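You operate a simulated robot arm through the tools that you are given. There is no shell and no other tool. Be economical: measure what you need, move in short steps, check, and stop when the job is done.

You are at the controls of a simulated two-armed robot. One attempt, no reset.

## Task
Lift the vase off its mark, dust the mark, stick the cork pad there and stand the vase on it.
Fine: the vase waits on the sideboard, beside the frame duster ring; press the pad down at both ends; the frame duster goes back on its ring. Set down upright: teal vase. What is to be rubbed or washed off counts as gone when no trace of it is left.

Only the result counts: the job must be done as asked and must still hold three seconds after the hand-in. Knocking over, shifting, dropping, spilling or breaking anything else fails it.

## Robot
Two 7-joint arms with two-finger grippers on one trunk, hanging from a carriage that runs on a gantry, over the field with the corners [-2663, -61], [37, -61], [37, 1219], [-2663, 1219] (x, y) and turns from -6.37 to 5.62 rad about z. Base frame: it is fixed where the carriage stands at the start and does not move with it; the origin is on the floor, on the carriage's upright axis, x ahead of it, y to its left, z up; the surface under the hand at the start is at about z = 800. Units: mm, rad, N and s.
The left shoulder is at the start at [40, 158, 1122], the right one opposite. With the tool pointing down near the work surface each hand reaches from about 100 to 600 mm from the robot's upright axis, wherever it stands, measured 20 degrees to its own side. Places, roughly: frame duster (8x5x11 cm) [500, -300, 800]; sideboard top [-100, -200, 800]; vase mark [500, -100, 800]; vase spot [500, -100, 800]. Payload 1.96 kg a hand.
The tool frame of a hand sits at the grasp point between the pads (the TCP): z along the fingers, y along the line on which they close. The tips reach 20 mm beyond it. The gripper opens to 72 mm. The gripper's body begins 38 mm behind the TCP.
Orientation is that of the tool frame in the base frame, as a unit quaternion [x, y, z, w]. With the fingers straight down and closing along the base's y, the tool's x points along the base's -x, its y along +y and its z along -z.

## Interface
- The arms move only by the tool arm_command. It takes "left_motion", "right_motion" or both (then of equal length, played together; a hand with none holds still); each is a list of rows, each a list of 6 numbers: the shift along the tool's x, y, z in m, then the turn, a rotation vector about the tool's x, y, z in rad. In form: [[x, y, z, ax, ay, az], ...]. A call has 1 to 20 rows; each row shifts and turns the commanded pose from where the row before left it, along the tool's axes as they then stand. "left_fingers" and "right_fingers" are, for a hand that has rows, the gripper command, from -1 (shut) to 1 (fully open), values between in proportion, set as the call begins (left out, the last holds). Rows are played at 5 a second. More than 50 mm and 0.15 rad between two rows, or a gripper value outside its range, and nothing of the call is played. Where a pose cannot be reached the arm comes as near as it can. A force on the tool above 90 N (or 10 N above the force at the start of the call, whichever is more), or a blocked arm, ends the call early, and 0.2 s more pass. Each finger travels about 45 mm/s and halts on what it meets, pressing with about 31 N; the grip force reading is that of the motor and also rises with nothing between the fingers. The clock runs only during rows and for 0.2 s after the last one: add rows that do not move to give the fingers time. The reply holds the time, the measured pose of the TCP, the force on the tool along the base axes, the opening and the grip force, in the units named above and with some noise, with the torque about the TCP (base axes, N m) and any sound that the robot's microphone picked up.
- Cameras (640 x 400 px; columns grow to the right, rows downward): "scene" is now at [215.1, -24.8, 1469.5]; the picture's right is [-0.41, -0.91, 0.00], its down [-0.83, 0.37, -0.41] and it looks along [0.38, -0.17, -0.91] (base axes); focal length 264 px, centre (320, 200). "left" rides on the left gripper at [71, -19, -82] in its tool frame; the picture's right is [0.26, 0.96, 0.00], its down [-0.67, 0.18, -0.72] and it looks along [-0.69, 0.19, 0.70] (tool axes); focal length 280 px, centre (320, 200). "right" rides on the right gripper at [71, 19, -82] in its tool frame; the picture's right is [-0.26, 0.96, 0.00], its down [-0.67, -0.18, -0.72] and it looks along [-0.69, -0.19, 0.70] (tool axes); focal length 280 px, centre (320, 200). There is no depth. A picture from a camera that has moved, and an enlarged one, comes with that camera's place and axes in the base frame and with its lens.
- snapshot(camera): a new picture of that camera. The clock stands still meanwhile.
- lift_body(by): slides the trunk up (or, below 0, down) by that many mm; the arms and the scene camera ride with it, the base frame stays. It gives what a move gives, with no picture.
- roll_base(legs): drives the robot by 1 to 6 legs, each [ahead, left, turn to the left] in mm, mm and rad, along the robot's own axes; the way and the turn of a leg run together, so that a leg with both is an arc; at most 1500 mm and 3.142 rad a leg. The arms and the cameras ride along, it lands a little off, and it stops where it bumps. It keeps to its track: a leg is cut to what the track allows. It gives what a move gives.
- head_to(pan, tilt): turns the head with the scene camera to pan (to the left, within 1.501 rad either way) and tilt (down, from -0.506 to 1.204), counted from straight ahead of the robot. It gives what a move gives.
- inspect(camera, box): a new picture of the part [left, top, right, bottom] of that camera's present view, enlarged. The clock stands still meanwhile.
- job_done(): hands the job in; it is judged then, once.

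Go step by step. Nothing tells you exact positions but the pictures and the camera data: compare them with the known pose of the tool, close in by small moves and look again before you grip or let go. The budget is 120 turns and 88 pictures, counting those below and the enlarged ones. Unless the task says otherwise, let go and move clear before handing in, and close with one line.

The tools are called by a JSON object that holds its "api" and its "payload". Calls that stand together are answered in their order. arm_command: Moves the arms, as the interface text tells. Its arguments: {"type":"object","properties":{"left_motion":{"type":"array"},"left_fingers":{"type":"number"},"right_motion":{"type":"array"},"right_fingers":{"type":"number"}},"required":[]} The other tools are called the same way: lift_body (by) slides the trunk up or down; roll_base (legs) drives the base; head_to (pan, tilt) turns the head that bears the scene camera; snapshot (camera) takes a picture; inspect (camera, box) takes an enlarged picture of a part of a camera's view; job_done () hands the job in.

At the start:

```text
clock: 0.0
left_position: [385.7, 96.4, 1170.6]
left_ee_rot: [0.0, 1.0, 0.0, 0.0]
left_contact_force: [0.4, -0.3, 0.6]
left_torque: [-0.02, 0.05, -0.01]
left_opening: 72.1
left_grip_force: 0.0
right_position: [403.7, -310.9, 1097.5]
right_ee_rot: [0.0, 1.0, -0.001, 0.0]
right_contact_force: [-0.1, -0.3, -0.1]
right_torque: [0.0, -0.01, 0.02]
right_opening: 71.9
right_grip_force: 0.0
trunk travel left (down, up): [-525.0, 315.0]
robot x, y, heading: [2.3, -2.4, -0.003]
head pan, tilt: [-0.424, 1.143]
```

scene: 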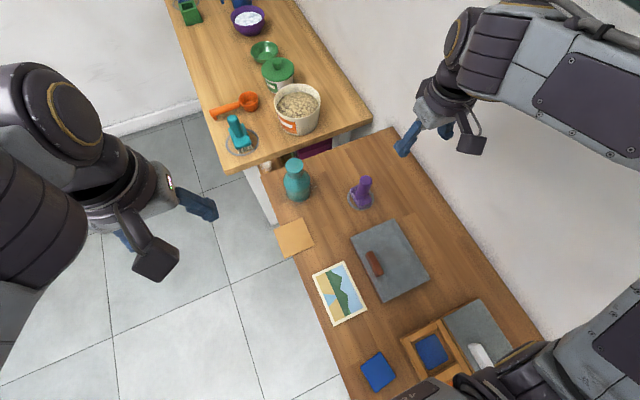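
right: 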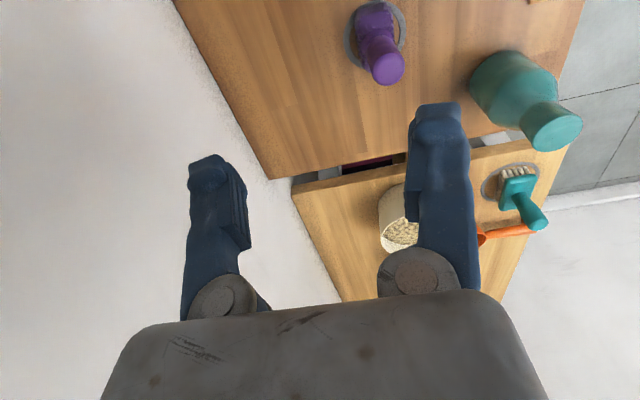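
left: 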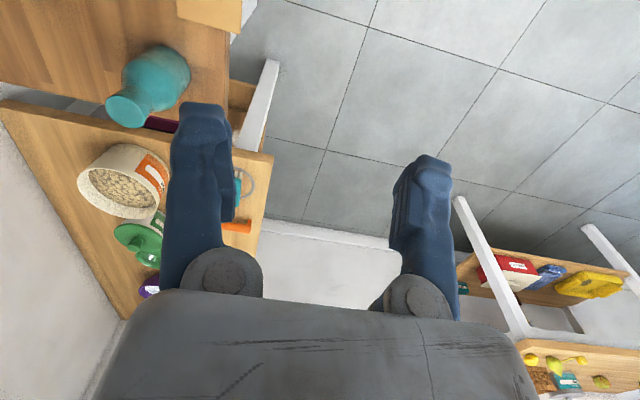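

I see the teal vase on the sideboard, with the purple duster on its ring beyond it and a tan square (probably the cork pad) at the near edge. I'll take enlarged views before moving.

{"api": "inspect", "payload": {"camera": "scene", "box": [240, 140, 440, 265]}}

{"api": "inspect", "payload": {"camera": "scene", "box": [260, 210, 560, 398]}}

```text
3.20 times, centred on (340, 202) of scene
camera zoom: at [215.1, -24.8, 1469.5], right [-0.41, -0.91, 0.0], down [-0.83, 0.37, -0.41], along [0.38, -0.17, -0.91], focal length 844 px, centre (256, 192)
```

zoom: 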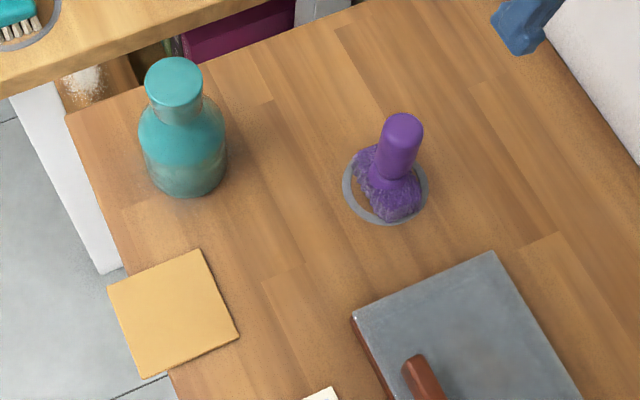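

```text
2.13 times, centred on (410, 304) of scene
camera zoom: at [215.1, -24.8, 1469.5], right [-0.41, -0.91, 0.0], down [-0.83, 0.37, -0.41], along [0.38, -0.17, -0.91], focal length 561 px, centre (128, -21)
```

zoom: 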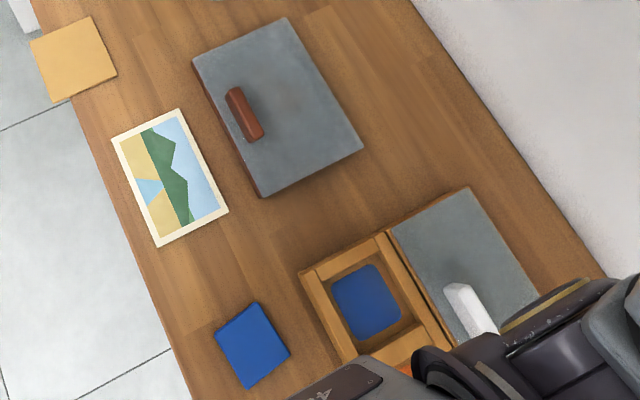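

The vase is at about (533,-103), 157 mm tall. The pad is about (422,-44) with a ~20 mm overhang past the table edge, and the duster ring is about (450,-256). I'll bring the right hand above the vase and check alignment.

{"api": "arm_command", "payload": {"right_motion": [[-0.0215, 0.0347, 0.01, 0, 0, 0], [-0.0215, 0.0347, 0.01, 0, 0, 0], [-0.0215, 0.0347, 0.01, 0, 0, 0], [-0.0215, 0.0347, 0.01, 0, 0, 0], [-0.0215, 0.0347, 0.01, 0, 0, 0], [-0.0215, 0.0347, 0.01, 0, 0, 0], [0, 0, 0, 0, 0, 0]], "right_fingers": 1}}

{"api": "snapshot", "payload": {"camera": "right"}}

{"api": "snapshot", "payload": {"camera": "scene"}}

```text
clock: 1.6
left_position: [387.4, 97.5, 1170.5]
left_ee_rot: [0.0, 1.0, 0.0, 0.0]
left_contact_force: [0.5, -0.2, -0.3]
left_torque: [-0.01, 0.0, -0.02]
left_opening: 72.0
left_grip_force: 0.1
right_position: [530.2, -103.2, 1036.6]
right_ee_rot: [0.0, 1.0, 0.0, 0.0]
right_contact_force: [-0.4, -0.8, 0.0]
right_torque: [0.01, -0.02, 0.02]
right_opening: 72.1
right_grip_force: 0.3
trunk travel left (down, up): [-525.0, 315.0]
robot x, y, heading: [0.0, 2.6, 0.001]
head pan, tilt: [-0.424, 1.143]
```

```text
82 pictures are left
camera right: at [459.1, -84.6, 1118.6], right [0.26, 0.97, 0.0], down [0.67, -0.18, 0.71], along [0.69, -0.19, -0.7], focal length 280 px, centre (320, 200)
```

right: 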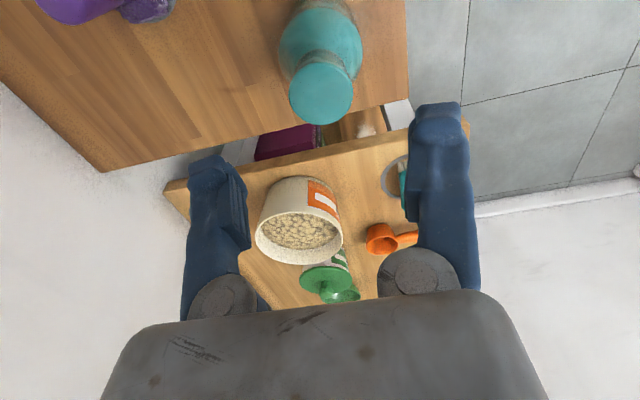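

```text
81 pictures are left
camera scene: at [215.1, -24.8, 1469.5], right [-0.41, -0.91, 0.0], down [-0.83, 0.37, -0.41], along [0.38, -0.17, -0.91], focal length 264 px, centre (320, 200)
```

scene: 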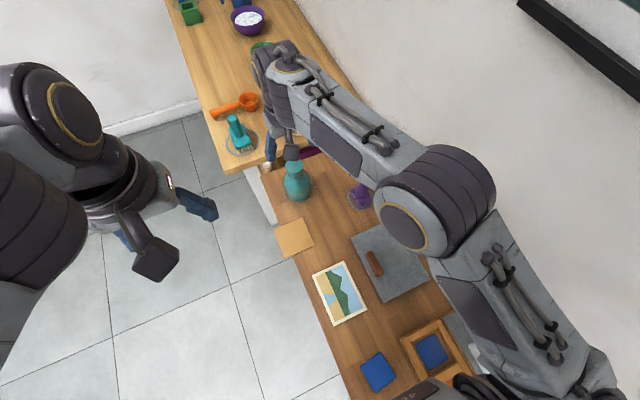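

The vase top is confirmed at (532,-104), z about 957 and 38 mm wide. I'll descend so the fingers straddle the lip and neck.

{"api": "arm_command", "payload": {"right_motion": [[-0.002, -0.001, 0.03, 0, 0, 0], [0, 0, 0.03, 0, 0, 0], [0, 0, 0.02, 0, 0, 0], [0, 0, 0.012, 0, 0, 0], [0, 0, 0, 0, 0, 0]]}}

{"api": "snapshot", "payload": {"camera": "right"}}

{"api": "inspect", "payload": {"camera": "scene", "box": [240, 110, 360, 220]}}

```text
clock: 2.8
left_position: [387.3, 96.2, 1170.1]
left_ee_rot: [0.0, 1.0, 0.001, -0.001]
left_contact_force: [0.6, 0.1, -0.2]
left_torque: [-0.01, 0.01, -0.01]
left_opening: 72.2
left_grip_force: 0.0
right_position: [536.0, -104.6, 944.5]
right_ee_rot: [-0.001, 1.0, 0.0, 0.0]
right_contact_force: [-0.2, 0.1, -0.4]
right_torque: [0.01, 0.0, -0.01]
right_opening: 72.2
right_grip_force: 0.1
trunk travel left (down, up): [-525.0, 315.0]
robot x, y, heading: [-3.8, 2.9, 0.001]
head pan, tilt: [-0.424, 1.143]
```

```text
80 pictures are left
camera right: at [464.7, -85.5, 1026.1], right [0.26, 0.96, 0.0], down [0.67, -0.18, 0.72], along [0.69, -0.19, -0.7], focal length 280 px, centre (320, 200)
```

right: 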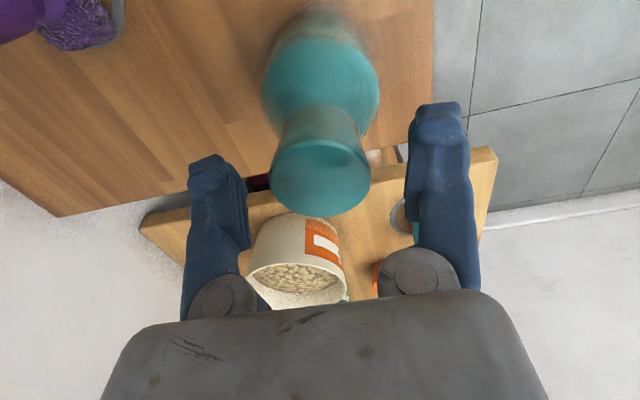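

```text
3.64 times, centred on (300, 165) of scene
camera zoom: at [215.1, -24.8, 1469.5], right [-0.41, -0.91, 0.0], down [-0.83, 0.37, -0.41], along [0.38, -0.17, -0.91], focal length 959 px, centre (393, 327)
```

zoom: 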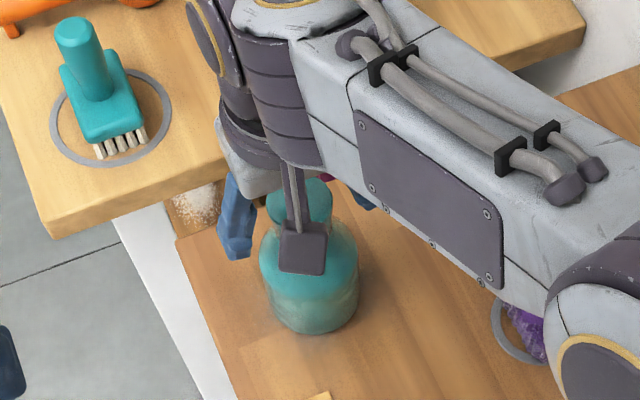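

Combining the views, the vase is really at about (547,-107) with its top near z 932, so it is shorter than I first estimated. I'll shift forward 10 mm and go 22 mm lower, then look before gripping.

{"api": "arm_command", "payload": {"right_motion": [[-0.011, -0.002, 0, 0, 0, 0], [0, 0, 0.012, 0, 0, 0], [0, 0, 0.01, 0, 0, 0], [0, 0, 0, 0, 0, 0]]}}

{"api": "snapshot", "payload": {"camera": "right"}}

```text
clock: 3.8
left_position: [387.8, 96.5, 1170.1]
left_ee_rot: [0.0, 1.0, 0.0, 0.0]
left_contact_force: [-0.1, -0.1, -0.1]
left_torque: [-0.02, -0.03, -0.03]
left_opening: 72.0
left_grip_force: 0.0
right_position: [545.6, -106.6, 925.0]
right_ee_rot: [0.0, 1.0, 0.0, 0.0]
right_contact_force: [-0.9, -1.1, 0.2]
right_torque: [0.03, 0.0, 0.0]
right_opening: 72.0
right_grip_force: 0.0
trunk travel left (down, up): [-525.0, 315.0]
robot x, y, heading: [2.0, 3.0, -0.002]
head pan, tilt: [-0.424, 1.143]
```

```text
78 pictures are left
camera right: at [474.4, -88.1, 1004.3], right [0.26, 0.96, 0.0], down [0.67, -0.18, 0.72], along [0.69, -0.19, -0.7], focal length 280 px, centre (320, 200)
```

right: 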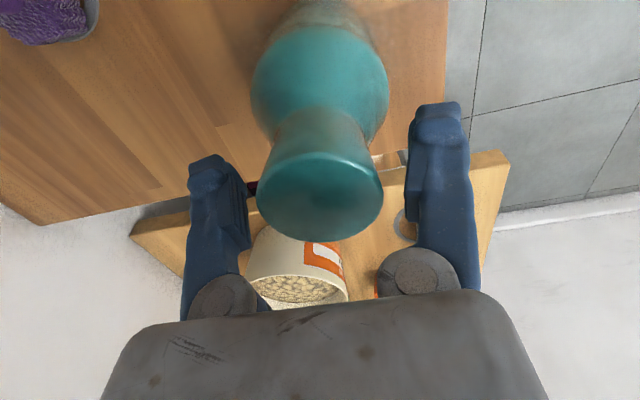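

The gripper is centred on the vase axis, and the narrow neck is about 15 mm below the TCP. I'll lower 6 mm and close.

{"api": "arm_command", "payload": {"right_motion": [[0, 0, 0.006, 0, 0, 0], [0, 0, 0, 0, 0, 0]]}}

{"api": "arm_command", "payload": {"right_motion": [[0, 0, 0, 0, 0, 0], [0, 0, 0, 0, 0, 0], [0, 0, 0, 0, 0, 0], [0, 0, 0, 0, 0, 0], [0, 0, 0, 0, 0, 0], [0, 0, 0, 0, 0, 0]], "right_fingers": -1}}

{"api": "snapshot", "payload": {"camera": "right"}}

```text
clock: 4.4
left_position: [387.3, 96.0, 1170.9]
left_ee_rot: [0.0, 1.0, 0.0, -0.001]
left_contact_force: [-0.9, 0.4, -0.6]
left_torque: [-0.03, 0.0, 0.01]
left_opening: 72.0
left_grip_force: 0.1
right_position: [545.8, -106.4, 917.0]
right_ee_rot: [0.0, 1.0, 0.0, 0.0]
right_contact_force: [-0.6, -0.2, 0.0]
right_torque: [-0.02, -0.03, -0.02]
right_opening: 71.9
right_grip_force: 0.1
trunk travel left (down, up): [-525.0, 315.0]
robot x, y, heading: [-0.6, 1.0, 0.001]
head pan, tilt: [-0.424, 1.143]
```

```text
clock: 5.8
left_position: [387.2, 96.6, 1170.5]
left_ee_rot: [0.0, 1.0, 0.0, 0.001]
left_contact_force: [-0.4, 0.1, 0.2]
left_torque: [0.0, 0.03, 0.0]
left_opening: 72.2
left_grip_force: 0.0
right_position: [545.0, -107.0, 915.8]
right_ee_rot: [0.0, 1.0, 0.0, 0.0]
right_contact_force: [-0.2, 0.3, 1.0]
right_torque: [0.05, 0.0, 0.0]
right_opening: 40.9
right_grip_force: 31.3
trunk travel left (down, up): [-525.0, 315.0]
robot x, y, heading: [-1.7, 1.1, 0.001]
head pan, tilt: [-0.424, 1.143]
```

```text
77 pictures are left
camera right: at [474.6, -87.5, 998.3], right [0.26, 0.96, 0.0], down [0.67, -0.18, 0.72], along [0.69, -0.19, -0.7], focal length 280 px, centre (320, 200)
```

right: 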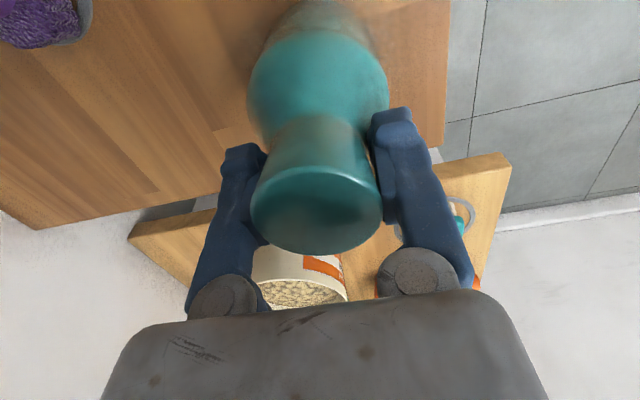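

The grip holds at 41 mm. I'll lift 50 mm and check.

{"api": "arm_command", "payload": {"right_motion": [[0, 0, -0.01, 0, 0, 0], [0, 0, -0.02, 0, 0, 0], [0, 0, -0.02, 0, 0, 0], [0, 0, 0, 0, 0, 0]]}}

{"api": "snapshot", "payload": {"camera": "scene"}}

{"api": "snapshot", "payload": {"camera": "right"}}

```text
clock: 6.8
left_position: [386.2, 95.9, 1170.8]
left_ee_rot: [0.0, 1.0, 0.001, 0.001]
left_contact_force: [-0.6, -0.6, -0.5]
left_torque: [0.04, 0.06, 0.02]
left_opening: 71.9
left_grip_force: 0.0
right_position: [545.8, -106.1, 968.9]
right_ee_rot: [0.0, 1.0, 0.0, -0.001]
right_contact_force: [-1.0, -0.7, -2.8]
right_torque: [0.02, -0.02, 0.03]
right_opening: 41.1
right_grip_force: 30.7
trunk travel left (down, up): [-525.0, 315.0]
robot x, y, heading: [-0.6, 1.7, 0.002]
head pan, tilt: [-0.424, 1.143]
```

```text
76 pictures are left
camera scene: at [215.0, -24.8, 1469.5], right [-0.41, -0.91, 0.0], down [-0.83, 0.37, -0.41], along [0.38, -0.17, -0.91], focal length 264 px, centre (320, 200)
```

scene: 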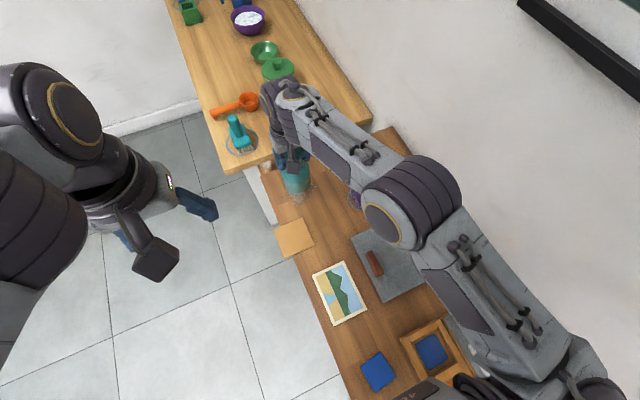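

```text
75 pictures are left
camera right: at [474.1, -87.2, 1050.4], right [0.26, 0.96, 0.0], down [0.67, -0.18, 0.72], along [0.69, -0.19, -0.7], focal length 280 px, centre (320, 200)
```

right: 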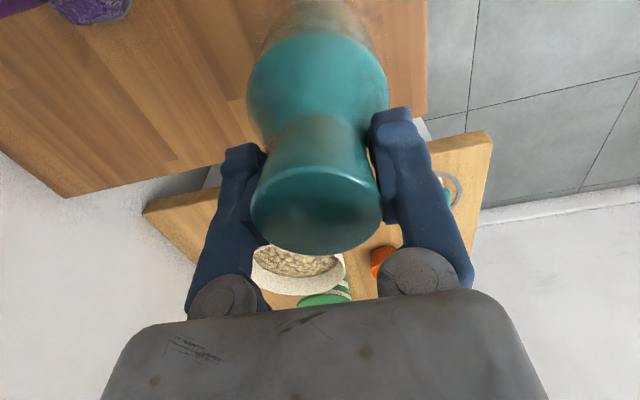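

The vase is lifted and held well. I'll carry it 140 mm in -y, beside the duster ring.

{"api": "arm_command", "payload": {"right_motion": [[0, -0.025, 0, 0, 0, 0], [0, -0.03, 0, 0, 0, 0], [0, -0.03, 0, 0, 0, 0], [0, -0.03, 0, 0, 0, 0], [0, -0.025, 0, 0, 0, 0], [0, 0, 0, 0, 0, 0], [0, 0, 0.02, 0, 0, 0], [0, 0, 0.015, 0, 0, 0], [0, 0, 0, 0, 0, 0]]}}

{"api": "snapshot", "payload": {"camera": "right"}}

{"api": "inspect", "payload": {"camera": "scene", "box": [240, 110, 440, 235]}}

```text
clock: 8.8
left_position: [387.7, 97.1, 1170.3]
left_ee_rot: [0.0, 1.0, 0.001, 0.0]
left_contact_force: [-0.3, -0.2, 0.2]
left_torque: [0.0, 0.0, 0.0]
left_opening: 71.7
left_grip_force: 0.1
right_position: [545.5, -245.4, 931.7]
right_ee_rot: [-0.001, 1.0, 0.0, 0.0]
right_contact_force: [0.0, 0.2, -2.5]
right_torque: [-0.01, -0.04, -0.02]
right_opening: 40.6
right_grip_force: 31.3
trunk travel left (down, up): [-525.0, 315.0]
robot x, y, heading: [0.2, 0.7, -0.005]
head pan, tilt: [-0.424, 1.143]
```

```text
74 pictures are left
camera right: at [473.7, -226.6, 1014.0], right [0.26, 0.96, 0.0], down [0.67, -0.18, 0.72], along [0.69, -0.19, -0.7], focal length 280 px, centre (320, 200)
```

right: 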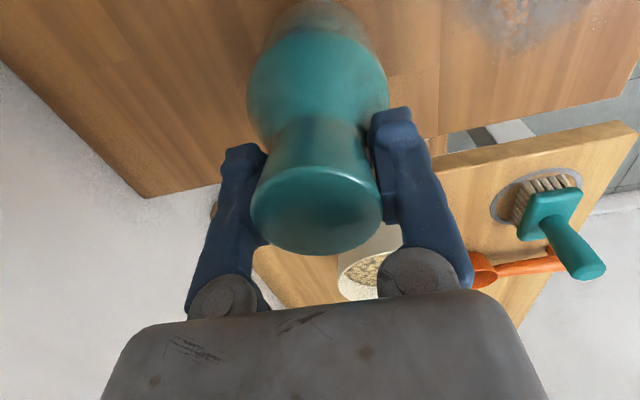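

```text
3.20 times, centred on (340, 172) of scene
camera zoom: at [215.0, -24.7, 1469.5], right [-0.41, -0.91, 0.0], down [-0.83, 0.37, -0.41], along [0.38, -0.17, -0.91], focal length 844 px, centre (256, 288)
```

zoom: 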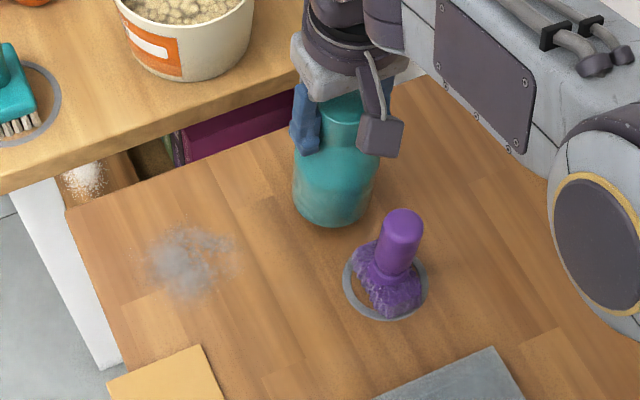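

The dust patch is visible on the mark and the vase hangs clear of the ring. I'll lower it the last 15 mm.

{"api": "arm_command", "payload": {"right_motion": [[0, 0, 0.007, 0, 0, 0], [0, 0, 0.005, 0, 0, 0], [0, 0, 0.002, 0, 0, 0], [0, 0, 0.0015, 0, 0, 0], [0, 0, 0, 0, 0, 0]]}}

{"api": "inspect", "payload": {"camera": "scene", "box": [240, 110, 440, 235]}}

```text
clock: 10.0
left_position: [387.0, 96.9, 1170.1]
left_ee_rot: [0.0, 1.0, 0.0, 0.001]
left_contact_force: [-0.9, -0.6, 0.1]
left_torque: [0.0, 0.0, 0.01]
left_opening: 72.0
left_grip_force: 0.0
right_position: [544.5, -245.3, 916.7]
right_ee_rot: [0.001, 1.0, 0.0, 0.0]
right_contact_force: [0.7, 0.2, -2.3]
right_torque: [0.01, 0.0, 0.02]
right_opening: 41.0
right_grip_force: 31.3
trunk travel left (down, up): [-525.0, 315.0]
robot x, y, heading: [3.8, 2.9, 0.004]
head pan, tilt: [-0.424, 1.143]
```

```text
3.20 times, centred on (340, 172) of scene
camera zoom: at [215.0, -24.7, 1469.5], right [-0.41, -0.91, 0.0], down [-0.83, 0.37, -0.41], along [0.38, -0.17, -0.91], focal length 844 px, centre (256, 288)
```

zoom: 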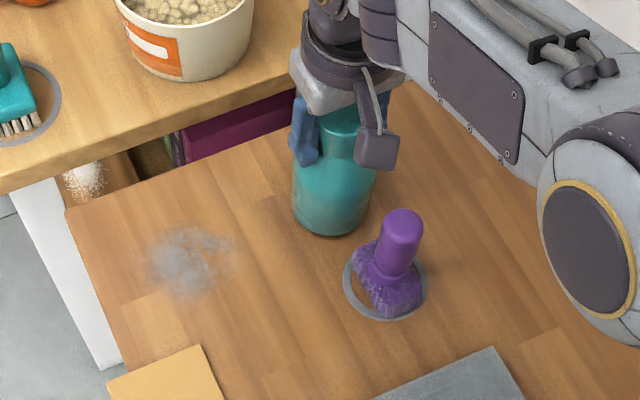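

Still bearing the full weight (-2.3 N), so it isn't touching yet. I'll lower in 1 mm steps.

{"api": "arm_command", "payload": {"right_motion": [[0, 0, 0.001, 0, 0, 0], [0, 0, 0.001, 0, 0, 0], [0, 0, 0, 0, 0, 0]]}}

```text
clock: 10.8
left_position: [388.0, 96.6, 1171.5]
left_ee_rot: [0.0, 1.0, 0.0, -0.001]
left_contact_force: [-0.4, 0.3, 0.4]
left_torque: [-0.01, 0.0, -0.01]
left_opening: 71.9
left_grip_force: 0.0
right_position: [546.4, -245.3, 917.0]
right_ee_rot: [0.0, 1.0, 0.0, 0.0]
right_contact_force: [-12.0, 2.0, 28.5]
right_torque: [0.12, 0.53, 0.0]
right_opening: 41.1
right_grip_force: 31.1
trunk travel left (down, up): [-525.0, 315.0]
robot x, y, heading: [0.1, 2.3, 0.002]
head pan, tilt: [-0.424, 1.143]
```

In contact. I'll ease back 1 mm, open, and rise clear.

{"api": "arm_command", "payload": {"right_motion": [[0, 0, -0.001, 0, 0, 0], [0, 0, 0, 0, 0, 0]]}}

{"api": "arm_command", "payload": {"right_motion": [[0, 0, 0, 0, 0, 0], [0, 0, 0, 0, 0, 0], [0, 0, 0, 0, 0, 0], [0, 0, 0, 0, 0, 0], [0, 0, -0.02, 0, 0, 0], [0, 0, -0.03, 0, 0, 0], [0, 0, -0.03, 0, 0, 0]], "right_fingers": 1}}

{"api": "inspect", "payload": {"camera": "scene", "box": [240, 110, 440, 235]}}

{"api": "snapshot", "payload": {"camera": "right"}}

```text
clock: 11.4
left_position: [388.2, 96.4, 1170.1]
left_ee_rot: [0.001, 1.0, 0.001, 0.0]
left_contact_force: [0.5, -0.5, -0.6]
left_torque: [0.01, -0.01, 0.03]
left_opening: 72.3
left_grip_force: 0.1
right_position: [546.5, -245.0, 916.5]
right_ee_rot: [0.0, 1.0, -0.001, 0.001]
right_contact_force: [-8.9, 1.0, 26.9]
right_torque: [0.06, 0.22, 0.02]
right_opening: 40.8
right_grip_force: 31.1
trunk travel left (down, up): [-525.0, 315.0]
robot x, y, heading: [2.7, -0.0, 0.002]
head pan, tilt: [-0.424, 1.143]
```

```text
clock: 13.0
left_position: [387.6, 95.7, 1170.2]
left_ee_rot: [-0.001, 1.0, 0.0, 0.0]
left_contact_force: [0.6, 0.2, -0.3]
left_torque: [-0.01, -0.02, 0.01]
left_opening: 71.9
left_grip_force: 0.1
right_position: [545.0, -243.7, 996.7]
right_ee_rot: [0.0, 1.0, 0.0, 0.0]
right_contact_force: [-0.8, -0.1, -1.2]
right_torque: [-0.01, 0.0, 0.0]
right_opening: 72.0
right_grip_force: 0.1
trunk travel left (down, up): [-525.0, 315.0]
robot x, y, heading: [2.5, -0.2, 0.003]
head pan, tilt: [-0.424, 1.143]
```

```text
3.20 times, centred on (340, 172) of scene
camera zoom: at [215.2, -24.8, 1469.5], right [-0.41, -0.91, 0.0], down [-0.83, 0.37, -0.41], along [0.38, -0.17, -0.91], focal length 844 px, centre (256, 288)
```

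zoom: 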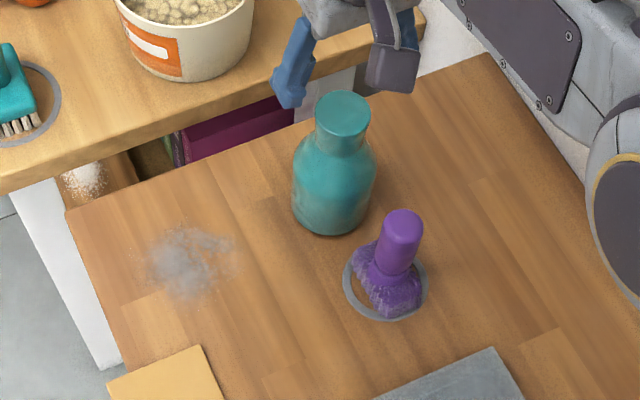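

```text
70 pictures are left
camera right: at [474.6, -225.3, 1079.2], right [0.26, 0.96, 0.0], down [0.67, -0.18, 0.72], along [0.69, -0.19, -0.7], focal length 280 px, centre (320, 200)
```

right: 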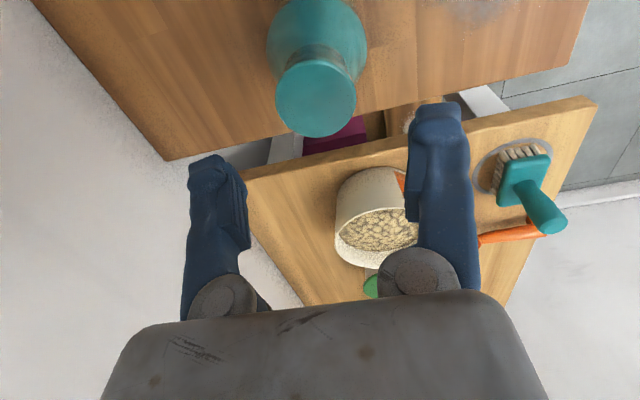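

The vase stands beside the ring. Next I'll move the right hand above the duster handle at about (450,-254) and look.

{"api": "arm_command", "payload": {"right_motion": [[0.032, -0.0035, 0, 0, 0, 0], [0.032, -0.0035, 0, 0, 0, 0], [0.032, -0.003, 0, 0, 0, 0], [0, 0, 0, 0, 0, 0]]}}

{"api": "snapshot", "payload": {"camera": "right"}}

```text
clock: 14.0
left_position: [387.3, 96.1, 1170.2]
left_ee_rot: [0.0, 1.0, 0.0, 0.0]
left_contact_force: [0.4, 1.0, -0.1]
left_torque: [0.04, -0.02, 0.03]
left_opening: 72.2
left_grip_force: 0.0
right_position: [448.3, -259.0, 997.4]
right_ee_rot: [0.0, 1.0, -0.001, 0.0]
right_contact_force: [0.1, -0.1, 0.2]
right_torque: [-0.01, -0.01, 0.0]
right_opening: 71.9
right_grip_force: 0.2
trunk travel left (down, up): [-525.0, 315.0]
robot x, y, heading: [-1.9, -0.9, -0.001]
head pan, tilt: [-0.424, 1.143]
```

```text
69 pictures are left
camera right: at [377.9, -239.6, 1079.2], right [0.26, 0.96, 0.0], down [0.67, -0.18, 0.72], along [0.69, -0.19, -0.7], focal length 280 px, centre (320, 200)
```

right: 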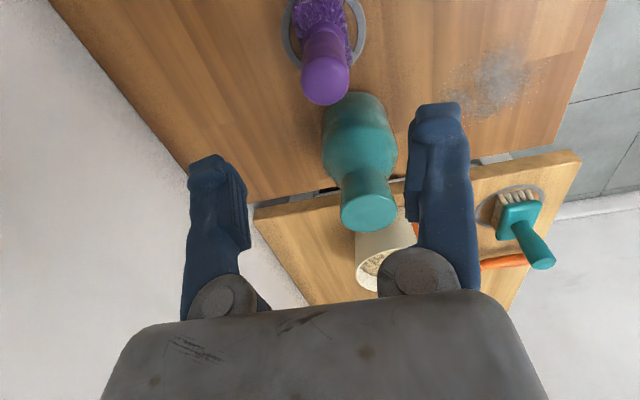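

The handle axis is about (448,-255), top near z 908. I'll descend to TCP z ≈ 884 and look.

{"api": "arm_command", "payload": {"right_motion": [[0.0, 0.003, 0.03, 0, 0, 0], [0, 0, 0.03, 0, 0, 0], [0, 0, 0.03, 0, 0, 0], [0, 0, 0.02, 0, 0, 0], [0, 0, 0, 0, 0, 0]]}}

{"api": "snapshot", "payload": {"camera": "right"}}

```text
clock: 15.2
left_position: [386.9, 96.5, 1170.5]
left_ee_rot: [0.0, 1.0, 0.0, 0.001]
left_contact_force: [-0.3, -0.6, 0.6]
left_torque: [-0.01, 0.0, -0.02]
left_opening: 71.9
left_grip_force: 0.0
right_position: [450.2, -254.3, 884.8]
right_ee_rot: [0.0, 1.0, 0.0, 0.001]
right_contact_force: [-0.1, -0.2, 0.0]
right_torque: [0.02, 0.04, -0.05]
right_opening: 72.0
right_grip_force: 0.0
trunk travel left (down, up): [-525.0, 315.0]
robot x, y, heading: [2.0, -1.1, -0.002]
head pan, tilt: [-0.424, 1.143]
```

```text
68 pictures are left
camera right: at [378.6, -235.5, 967.1], right [0.26, 0.96, 0.0], down [0.67, -0.18, 0.72], along [0.69, -0.19, -0.7], focal length 280 px, centre (320, 200)
```

right: 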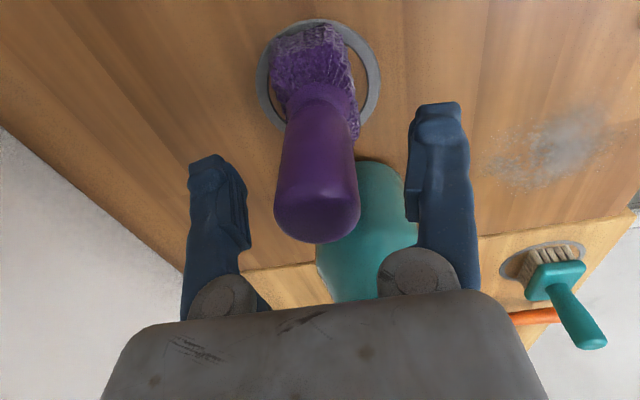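

The handle lies centred between the fingers. Closing.

{"api": "arm_command", "payload": {"right_motion": [[0.002, 0, 0, 0, 0, 0], [0, 0, 0, 0, 0, 0], [0, 0, 0, 0, 0, 0], [0, 0, 0, 0, 0, 0], [0, 0, 0, 0, 0, 0], [0, 0, 0, 0, 0, 0]], "right_fingers": -1}}

{"api": "arm_command", "payload": {"right_motion": [[0, 0, -0.01, 0, 0, 0], [0, 0, -0.02, 0, 0, 0], [0, 0, -0.03, 0, 0, 0], [0, 0, 0, 0, 0, 0]]}}

{"api": "snapshot", "payload": {"camera": "right"}}

{"api": "inspect", "payload": {"camera": "scene", "box": [240, 110, 440, 235]}}

```text
clock: 16.6
left_position: [388.0, 96.7, 1169.9]
left_ee_rot: [0.0, 1.0, 0.0, 0.0]
left_contact_force: [-0.1, -0.5, -0.6]
left_torque: [-0.03, -0.02, -0.03]
left_opening: 72.3
left_grip_force: 0.0
right_position: [447.2, -253.0, 885.3]
right_ee_rot: [0.0, 1.0, 0.0, 0.0]
right_contact_force: [0.0, 0.2, -0.2]
right_torque: [-0.01, 0.02, -0.01]
right_opening: 30.4
right_grip_force: 31.4
trunk travel left (down, up): [-525.0, 315.0]
robot x, y, heading: [-1.9, 1.6, 0.002]
head pan, tilt: [-0.424, 1.143]
```

```text
clock: 17.6
left_position: [388.0, 97.2, 1170.1]
left_ee_rot: [0.0, 1.0, 0.0, 0.0]
left_contact_force: [-0.6, 0.0, -0.3]
left_torque: [0.04, -0.02, 0.0]
left_opening: 71.7
left_grip_force: 0.1
right_position: [448.9, -252.0, 945.3]
right_ee_rot: [0.0, 1.0, 0.001, 0.0]
right_contact_force: [-0.3, -0.1, 0.9]
right_torque: [-0.01, 0.01, 0.02]
right_opening: 30.3
right_grip_force: 31.4
trunk travel left (down, up): [-525.0, 315.0]
robot x, y, heading: [1.9, -0.9, 0.001]
head pan, tilt: [-0.424, 1.143]
```

```text
67 pictures are left
camera right: at [376.8, -233.0, 1027.0], right [0.26, 0.96, 0.0], down [0.67, -0.18, 0.72], along [0.69, -0.19, -0.7], focal length 280 px, centre (320, 200)
```

right: 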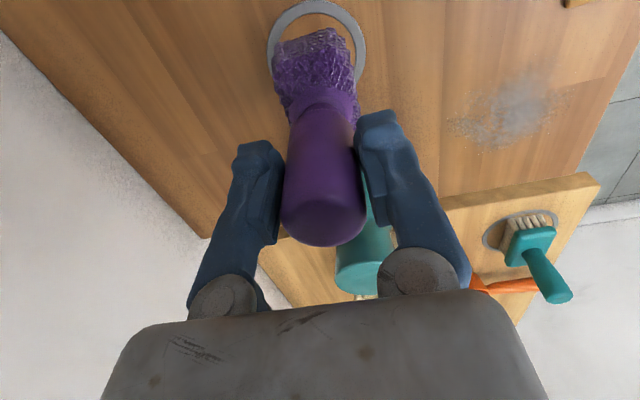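

```text
3.20 times, centred on (340, 172) of scene
camera zoom: at [215.1, -24.8, 1469.5], right [-0.41, -0.91, 0.0], down [-0.83, 0.37, -0.41], along [0.38, -0.17, -0.91], focal length 844 px, centre (256, 288)
```

zoom: 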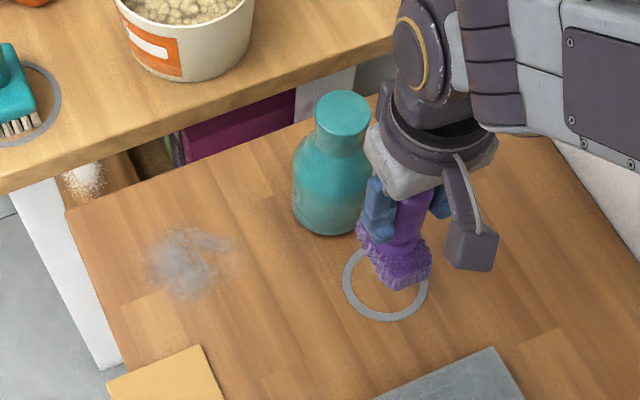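

The duster is in hand (sole at table level when TCP z = 885). I'll carry it in +y, then forward over the dust patch, clear of the vase and pad.

{"api": "arm_command", "payload": {"right_motion": [[0, 0.03, 0, 0, 0, 0], [0, 0.04, 0, 0, 0, 0], [0, 0.04, 0, 0, 0, 0], [0, 0.035, 0, 0, 0, 0], [-0.03, 0, 0, 0, 0, 0], [-0.03, 0, 0, 0, 0, 0], [-0.02, 0, 0, 0, 0, 0], [0, 0, 0.03, 0, 0, 0], [0, 0, 0.02, 0, 0, 0], [0, 0, 0, 0, 0, 0]]}}

{"api": "inspect", "payload": {"camera": "scene", "box": [240, 110, 440, 235]}}

{"api": "snapshot", "payload": {"camera": "right"}}

```text
clock: 19.8
left_position: [387.8, 96.3, 1168.9]
left_ee_rot: [0.0, 1.0, 0.001, 0.0]
left_contact_force: [-0.8, -0.2, 0.3]
left_torque: [-0.07, 0.0, 0.0]
left_opening: 72.0
left_grip_force: 0.1
right_position: [529.9, -106.5, 893.5]
right_ee_rot: [0.0, 1.0, 0.0, 0.0]
right_contact_force: [-0.2, 0.6, -0.7]
right_torque: [0.02, -0.06, 0.01]
right_opening: 30.2
right_grip_force: 30.6
trunk travel left (down, up): [-525.0, 315.0]
robot x, y, heading: [2.2, -4.3, 0.003]
head pan, tilt: [-0.424, 1.143]
```

```text
3.20 times, centred on (340, 172) of scene
camera zoom: at [215.1, -24.8, 1469.5], right [-0.41, -0.91, 0.0], down [-0.83, 0.37, -0.41], along [0.38, -0.17, -0.91], focal length 844 px, centre (256, 288)
```

zoom: 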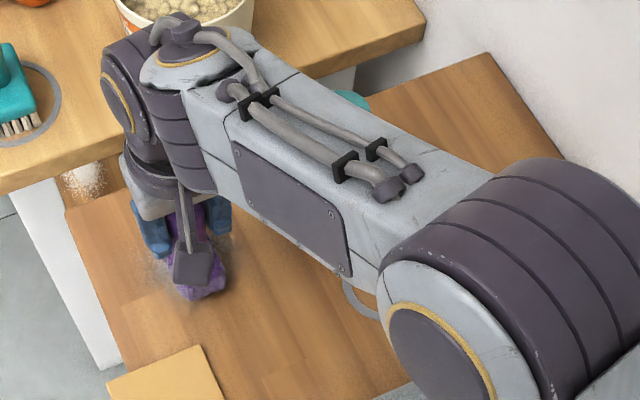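

```text
64 pictures are left
camera right: at [458.0, -88.5, 974.1], right [0.26, 0.96, 0.0], down [0.67, -0.18, 0.72], along [0.69, -0.19, -0.7], focal length 280 px, centre (320, 200)
```

right: 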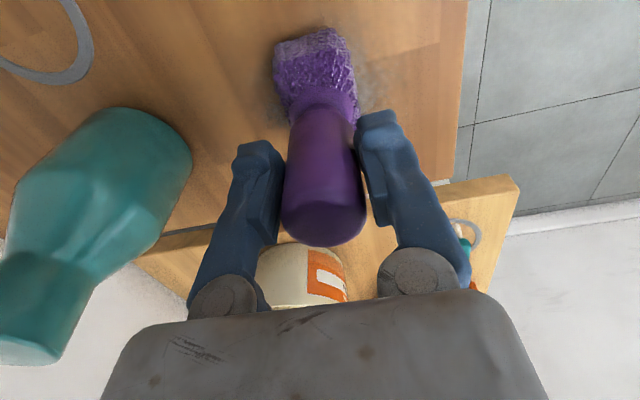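

Lowering onto the mark in small steps until contact.

{"api": "arm_command", "payload": {"right_motion": [[0, 0, 0.005, 0, 0, 0], [0, 0, 0.003, 0, 0, 0], [0, 0, 0.002, 0, 0, 0], [0, 0, 0, 0, 0, 0]]}}

```text
clock: 20.8
left_position: [386.7, 96.1, 1169.5]
left_ee_rot: [0.0, 1.0, 0.001, -0.001]
left_contact_force: [0.1, 0.7, -0.1]
left_torque: [0.01, -0.02, 0.01]
left_opening: 72.1
left_grip_force: 0.0
right_position: [528.8, -107.5, 885.1]
right_ee_rot: [0.0, 1.0, 0.0, 0.0]
right_contact_force: [-2.5, -0.7, 4.8]
right_torque: [0.1, 0.09, 0.05]
right_opening: 30.3
right_grip_force: 30.8
trunk travel left (down, up): [-525.0, 315.0]
robot x, y, heading: [0.1, -4.7, 0.002]
head pan, tilt: [-0.424, 1.143]
```

Light contact at 4.8 N. I'll brush with strokes along y at two x positions.

{"api": "arm_command", "payload": {"right_motion": [[0, 0.02, 0.0005, 0, 0, 0], [0, 0.02, 0, 0, 0, 0], [0, 0.015, 0, 0, 0, 0], [0, -0.025, 0, 0, 0, 0], [0, -0.025, 0, 0, 0, 0], [0, -0.025, 0, 0, 0, 0], [0, -0.025, 0, 0, 0, 0], [-0.015, 0, 0, 0, 0, 0], [-0.015, 0, 0, 0, 0, 0], [0, 0.025, 0, 0, 0, 0], [0, 0.025, 0, 0, 0, 0], [0, 0.025, 0, 0, 0, 0], [0, 0.025, 0, 0, 0, 0], [0, -0.025, 0, 0, 0, 0], [0, -0.025, 0, 0, 0, 0], [0, -0.025, 0, 0, 0, 0], [0, -0.025, 0, 0, 0, 0], [0.02, 0.025, 0, 0, 0, 0], [0.02, 0.02, 0, 0, 0, 0], [0, 0, 0, 0, 0, 0]]}}

```text
clock: 25.0
left_position: [387.2, 95.8, 1170.0]
left_ee_rot: [0.001, 1.0, 0.001, 0.0]
left_contact_force: [-0.7, 0.1, 0.3]
left_torque: [-0.02, 0.02, 0.0]
left_opening: 72.2
left_grip_force: 0.1
right_position: [510.1, -117.9, 887.5]
right_ee_rot: [0.0, 1.0, 0.0, 0.0]
right_contact_force: [0.0, -0.6, 0.1]
right_torque: [0.0, -0.01, 0.02]
right_opening: 30.2
right_grip_force: 31.3
right hand out of reach, approached as far as the arm can: row 12, 13
trunk travel left (down, up): [-525.0, 315.0]
robot x, y, heading: [1.4, -0.6, 0.003]
head pan, tilt: [-0.424, 1.143]
```

The reach clipped some rows and contact may have been lost. I'll lift, pull back, and look at the mark.

{"api": "arm_command", "payload": {"right_motion": [[0, 0, -0.03, 0, 0, 0], [0.03, -0.02, -0.03, 0, 0, 0], [0.03, -0.03, 0, 0, 0, 0], [0.03, -0.03, 0, 0, 0, 0], [0.03, -0.03, 0, 0, 0, 0]]}}

{"api": "inspect", "payload": {"camera": "scene", "box": [240, 110, 440, 235]}}

```text
clock: 26.2
left_position: [387.6, 96.7, 1169.4]
left_ee_rot: [0.001, 1.0, 0.0, 0.001]
left_contact_force: [-0.2, 0.2, -0.3]
left_torque: [-0.01, -0.03, 0.03]
left_opening: 71.8
left_grip_force: 0.0
right_position: [388.3, -233.2, 944.6]
right_ee_rot: [0.0, 1.0, 0.0, 0.0]
right_contact_force: [-0.5, 0.0, -0.5]
right_torque: [0.01, -0.02, 0.01]
right_opening: 30.1
right_grip_force: 30.7
trunk travel left (down, up): [-525.0, 315.0]
robot x, y, heading: [4.6, 0.7, -0.001]
head pan, tilt: [-0.424, 1.143]
```

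```text
3.20 times, centred on (340, 172) of scene
camera zoom: at [215.0, -24.9, 1469.5], right [-0.41, -0.91, 0.0], down [-0.83, 0.37, -0.41], along [0.38, -0.17, -0.91], focal length 844 px, centre (256, 288)
```

zoom: 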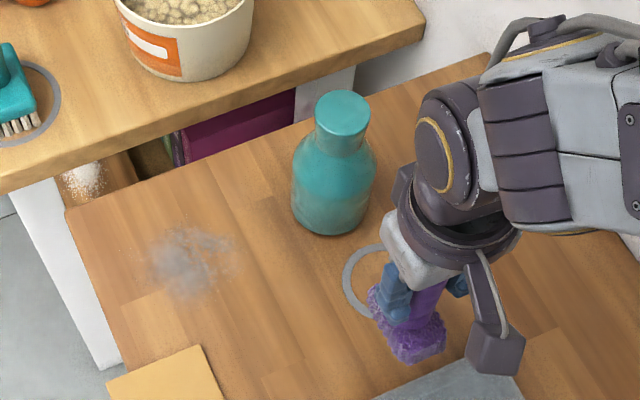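

The dust is nearly unchanged, so I need firmer contact and slower strokes. I'll roll the base forward 32 mm for better reach.

{"api": "roll_base", "payload": {"legs": [[32, 0, 0]]}}

```text
clock: 27.0
left_position: [420.1, 96.9, 1169.8]
left_ee_rot: [0.0, 1.0, 0.001, -0.001]
left_contact_force: [-0.3, -0.3, -0.3]
left_torque: [0.0, 0.03, -0.03]
left_opening: 71.9
left_grip_force: 0.1
right_position: [419.5, -232.5, 946.4]
right_ee_rot: [0.0, 1.0, -0.001, 0.0]
right_contact_force: [-0.3, 0.0, -0.5]
right_torque: [0.0, 0.02, -0.01]
right_opening: 30.2
right_grip_force: 31.3
trunk travel left (down, up): [-525.0, 315.0]
robot x, y, heading: [31.0, -1.6, -0.001]
head pan, tilt: [-0.424, 1.143]
```

Back over the mark at (535,-107), then down to contact.

{"api": "arm_command", "payload": {"right_motion": [[0, 0.04, 0, 0, 0, 0], [0, 0.04, 0, 0, 0, 0], [0, 0.045, 0, 0, 0, 0], [-0.04, 0, 0, 0, 0, 0], [-0.04, 0, 0, 0, 0, 0], [-0.035, 0, 0, 0, 0, 0], [0, 0, 0.03, 0, 0, 0], [0, 0, 0.02, 0, 0, 0], [0, 0, 0.01, 0, 0, 0], [0, 0, 0.002, 0, 0, 0], [0, 0, 0, 0, 0, 0]]}}

```text
clock: 29.4
left_position: [420.2, 96.5, 1170.7]
left_ee_rot: [-0.001, 1.0, 0.0, -0.001]
left_contact_force: [0.6, 0.2, -0.1]
left_torque: [0.05, 0.02, 0.02]
left_opening: 72.0
left_grip_force: 0.1
right_position: [535.8, -108.1, 884.7]
right_ee_rot: [0.0, 1.0, 0.0, 0.002]
right_contact_force: [-9.6, 1.5, 30.9]
right_torque: [0.06, 0.14, 0.02]
right_opening: 30.2
right_grip_force: 31.3
trunk travel left (down, up): [-525.0, 315.0]
robot x, y, heading: [27.9, -3.5, -0.001]
head pan, tilt: [-0.424, 1.143]
```

Contact is now 31 N. I'll make slower strokes along y, checking force.

{"api": "arm_command", "payload": {"right_motion": [[0, 0.015, 0, 0, 0, 0], [0, 0.015, 0, 0, 0, 0], [0, 0.015, 0, 0, 0, 0], [0, -0.015, 0, 0, 0, 0], [0, -0.015, 0, 0, 0, 0], [0, -0.015, 0, 0, 0, 0], [0, -0.015, 0, 0, 0, 0], [0, -0.015, 0, 0, 0, 0], [0, -0.015, 0, 0, 0, 0], [0, 0.015, 0, 0, 0, 0], [0, 0.015, 0, 0, 0, 0], [0, 0.015, 0, 0, 0, 0], [0, 0, 0, 0, 0, 0]]}}

{"api": "snapshot", "payload": {"camera": "right"}}

```text
clock: 32.2
left_position: [419.1, 97.2, 1169.1]
left_ee_rot: [0.0, 1.0, 0.0, 0.001]
left_contact_force: [-1.7, 0.6, 0.1]
left_torque: [0.05, 0.0, 0.02]
left_opening: 72.0
left_grip_force: 0.1
right_position: [535.6, -106.4, 881.9]
right_ee_rot: [-0.001, 1.0, 0.0, 0.0]
right_contact_force: [-0.5, -0.4, 0.1]
right_torque: [-0.02, 0.0, -0.02]
right_opening: 29.7
right_grip_force: 31.1
trunk travel left (down, up): [-525.0, 315.0]
robot x, y, heading: [31.1, 0.3, 0.002]
head pan, tilt: [-0.424, 1.143]
```

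```text
62 pictures are left
camera right: at [465.5, -87.9, 964.2], right [0.26, 0.96, 0.0], down [0.67, -0.18, 0.72], along [0.69, -0.19, -0.7], focal length 280 px, centre (320, 200)
```

right: 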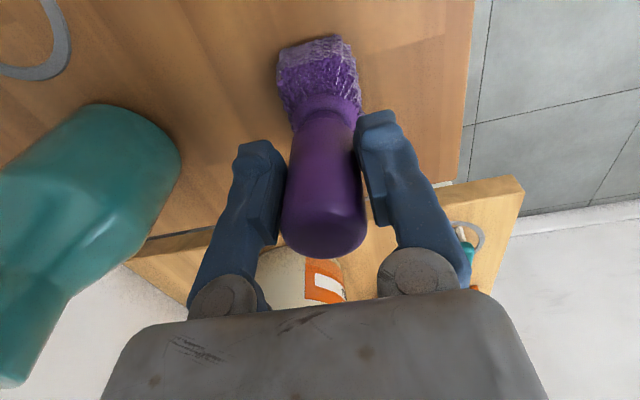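

The duster slid slightly up in the grip, and the dust looks greatly reduced. I'll add slight pressure and brush the far and near areas.

{"api": "arm_command", "payload": {"right_motion": [[-0.01, 0, 0.001, 0, 0, 0], [-0.01, 0, 0.0005, 0, 0, 0], [0, 0.015, 0, 0, 0, 0], [0, 0.015, 0, 0, 0, 0], [0, 0.015, 0, 0, 0, 0], [0, -0.015, 0, 0, 0, 0], [0, -0.015, 0, 0, 0, 0], [0, -0.015, 0, 0, 0, 0], [0, -0.015, 0, 0, 0, 0], [0, -0.015, 0, 0, 0, 0], [0, -0.015, 0, 0, 0, 0], [0.015, 0.01, 0, 0, 0, 0], [0.015, 0, 0, 0, 0, 0], [0, 0.015, 0, 0, 0, 0], [0, 0.015, 0, 0, 0, 0], [0, 0.015, 0, 0, 0, 0], [0, 0.015, 0, 0, 0, 0], [0, 0.015, 0, 0, 0, 0], [0, 0, 0, 0, 0, 0]]}}

{"api": "arm_command", "payload": {"right_motion": [[0, 0, -0.03, 0, 0, 0], [0.03, -0.03, -0.03, 0, 0, 0], [0.03, -0.04, 0, 0, 0, 0], [0.03, -0.04, 0, 0, 0, 0], [0.03, -0.04, 0, 0, 0, 0]]}}

{"api": "inspect", "payload": {"camera": "scene", "box": [240, 110, 440, 235]}}

```text
clock: 36.2
left_position: [419.0, 97.2, 1169.3]
left_ee_rot: [0.0, 1.0, 0.0, 0.0]
left_contact_force: [0.7, -0.1, 0.1]
left_torque: [0.02, 0.0, -0.02]
left_opening: 71.8
left_grip_force: 0.0
right_position: [524.7, -66.1, 881.5]
right_ee_rot: [0.001, 1.0, 0.001, 0.0]
right_contact_force: [0.3, 0.6, -0.7]
right_torque: [-0.01, 0.03, 0.01]
right_opening: 28.1
right_grip_force: 31.2
trunk travel left (down, up): [-525.0, 315.0]
robot x, y, heading: [31.2, 1.4, -0.002]
head pan, tilt: [-0.424, 1.143]
```

```text
refused: row 2 steps farther than a row can; nothing moved
```

```text
3.20 times, centred on (340, 172) of scene
camera zoom: at [246.3, -24.8, 1469.5], right [-0.41, -0.91, 0.0], down [-0.83, 0.37, -0.41], along [0.38, -0.17, -0.91], focal length 844 px, centre (256, 288)
```

zoom: 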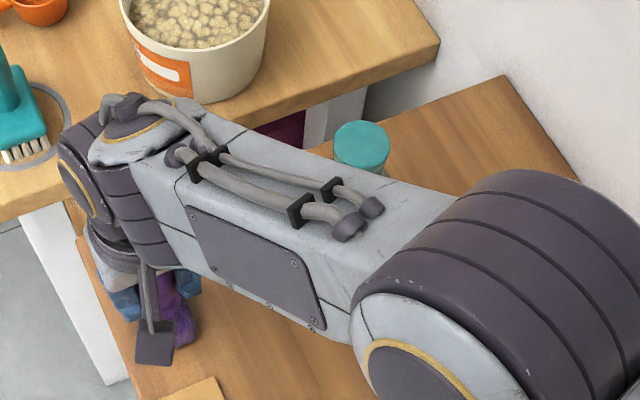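

The opening narrowed to 28 mm, so I'll check the grip. Lifting and retreating with smaller steps to look.

{"api": "arm_command", "payload": {"right_motion": [[0, 0, -0.03, 0, 0, 0], [0.02, -0.02, -0.02, 0, 0, 0], [0.03, -0.03, 0, 0, 0, 0], [0.03, -0.03, 0, 0, 0, 0], [0.02, -0.04, 0, 0, 0, 0], [0, -0.04, 0, 0, 0, 0]]}}

{"api": "inspect", "payload": {"camera": "scene", "box": [240, 110, 440, 235]}}

{"api": "snapshot", "payload": {"camera": "right"}}

```text
clock: 37.6
left_position: [418.9, 95.3, 1170.9]
left_ee_rot: [0.0, 1.0, 0.0, -0.001]
left_contact_force: [-0.2, 0.0, -0.6]
left_torque: [-0.01, -0.04, -0.01]
left_opening: 72.0
left_grip_force: 0.1
right_position: [421.5, -226.1, 930.0]
right_ee_rot: [0.0, 1.0, 0.0, 0.001]
right_contact_force: [0.4, -0.5, 0.1]
right_torque: [-0.02, 0.02, 0.01]
right_opening: 27.4
right_grip_force: 30.9
trunk travel left (down, up): [-525.0, 315.0]
robot x, y, heading: [34.7, -1.9, -0.002]
head pan, tilt: [-0.424, 1.143]
```

```text
3.20 times, centred on (340, 172) of scene
camera zoom: at [246.4, -25.0, 1469.5], right [-0.41, -0.91, 0.0], down [-0.83, 0.37, -0.41], along [0.38, -0.17, -0.91], focal length 844 px, centre (256, 288)
```

zoom: 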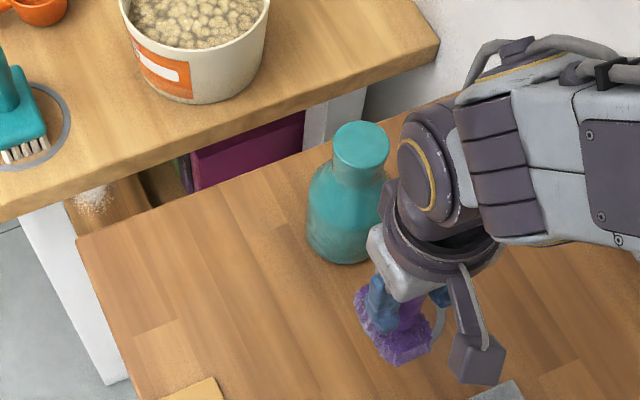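

```text
59 pictures are left
camera right: at [350.4, -207.6, 1010.7], right [0.26, 0.97, 0.0], down [0.67, -0.18, 0.72], along [0.69, -0.19, -0.7], focal length 280 px, centre (320, 200)
```

right: 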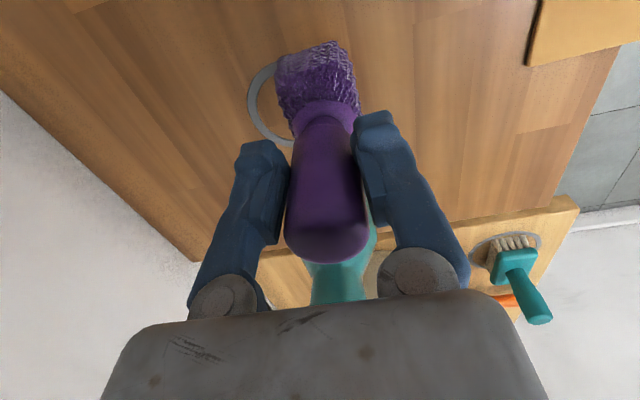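

The dust looks gone. I'll check closely.

{"api": "inspect", "payload": {"camera": "scene", "box": [260, 170, 340, 220]}}

{"api": "inspect", "payload": {"camera": "right", "box": [340, 20, 600, 200]}}

```text
8.00 times, centred on (300, 195) of scene
camera zoom: at [246.4, -25.0, 1469.5], right [-0.41, -0.91, 0.0], down [-0.83, 0.37, -0.41], along [0.38, -0.17, -0.91], focal length 2109 px, centre (480, 240)
```

zoom: 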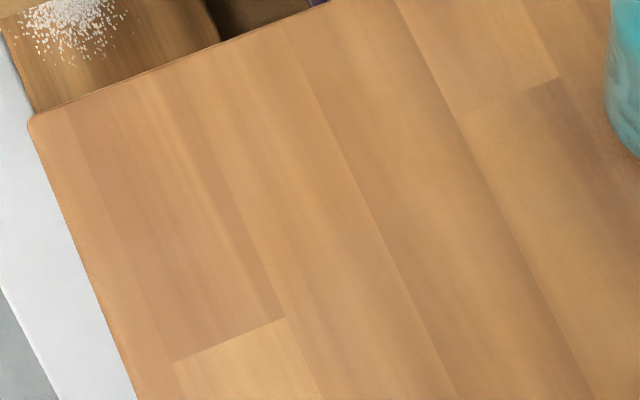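

```text
2.22 times, centred on (470, 110) of right
camera zoom: at [350.4, -207.6, 1010.7], right [0.26, 0.97, 0.0], down [0.67, -0.18, 0.72], along [0.69, -0.19, -0.7], focal length 623 px, centre (-13, 400)
```

zoom: 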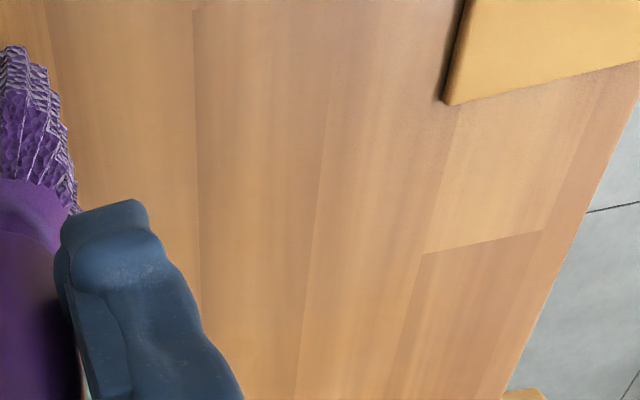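

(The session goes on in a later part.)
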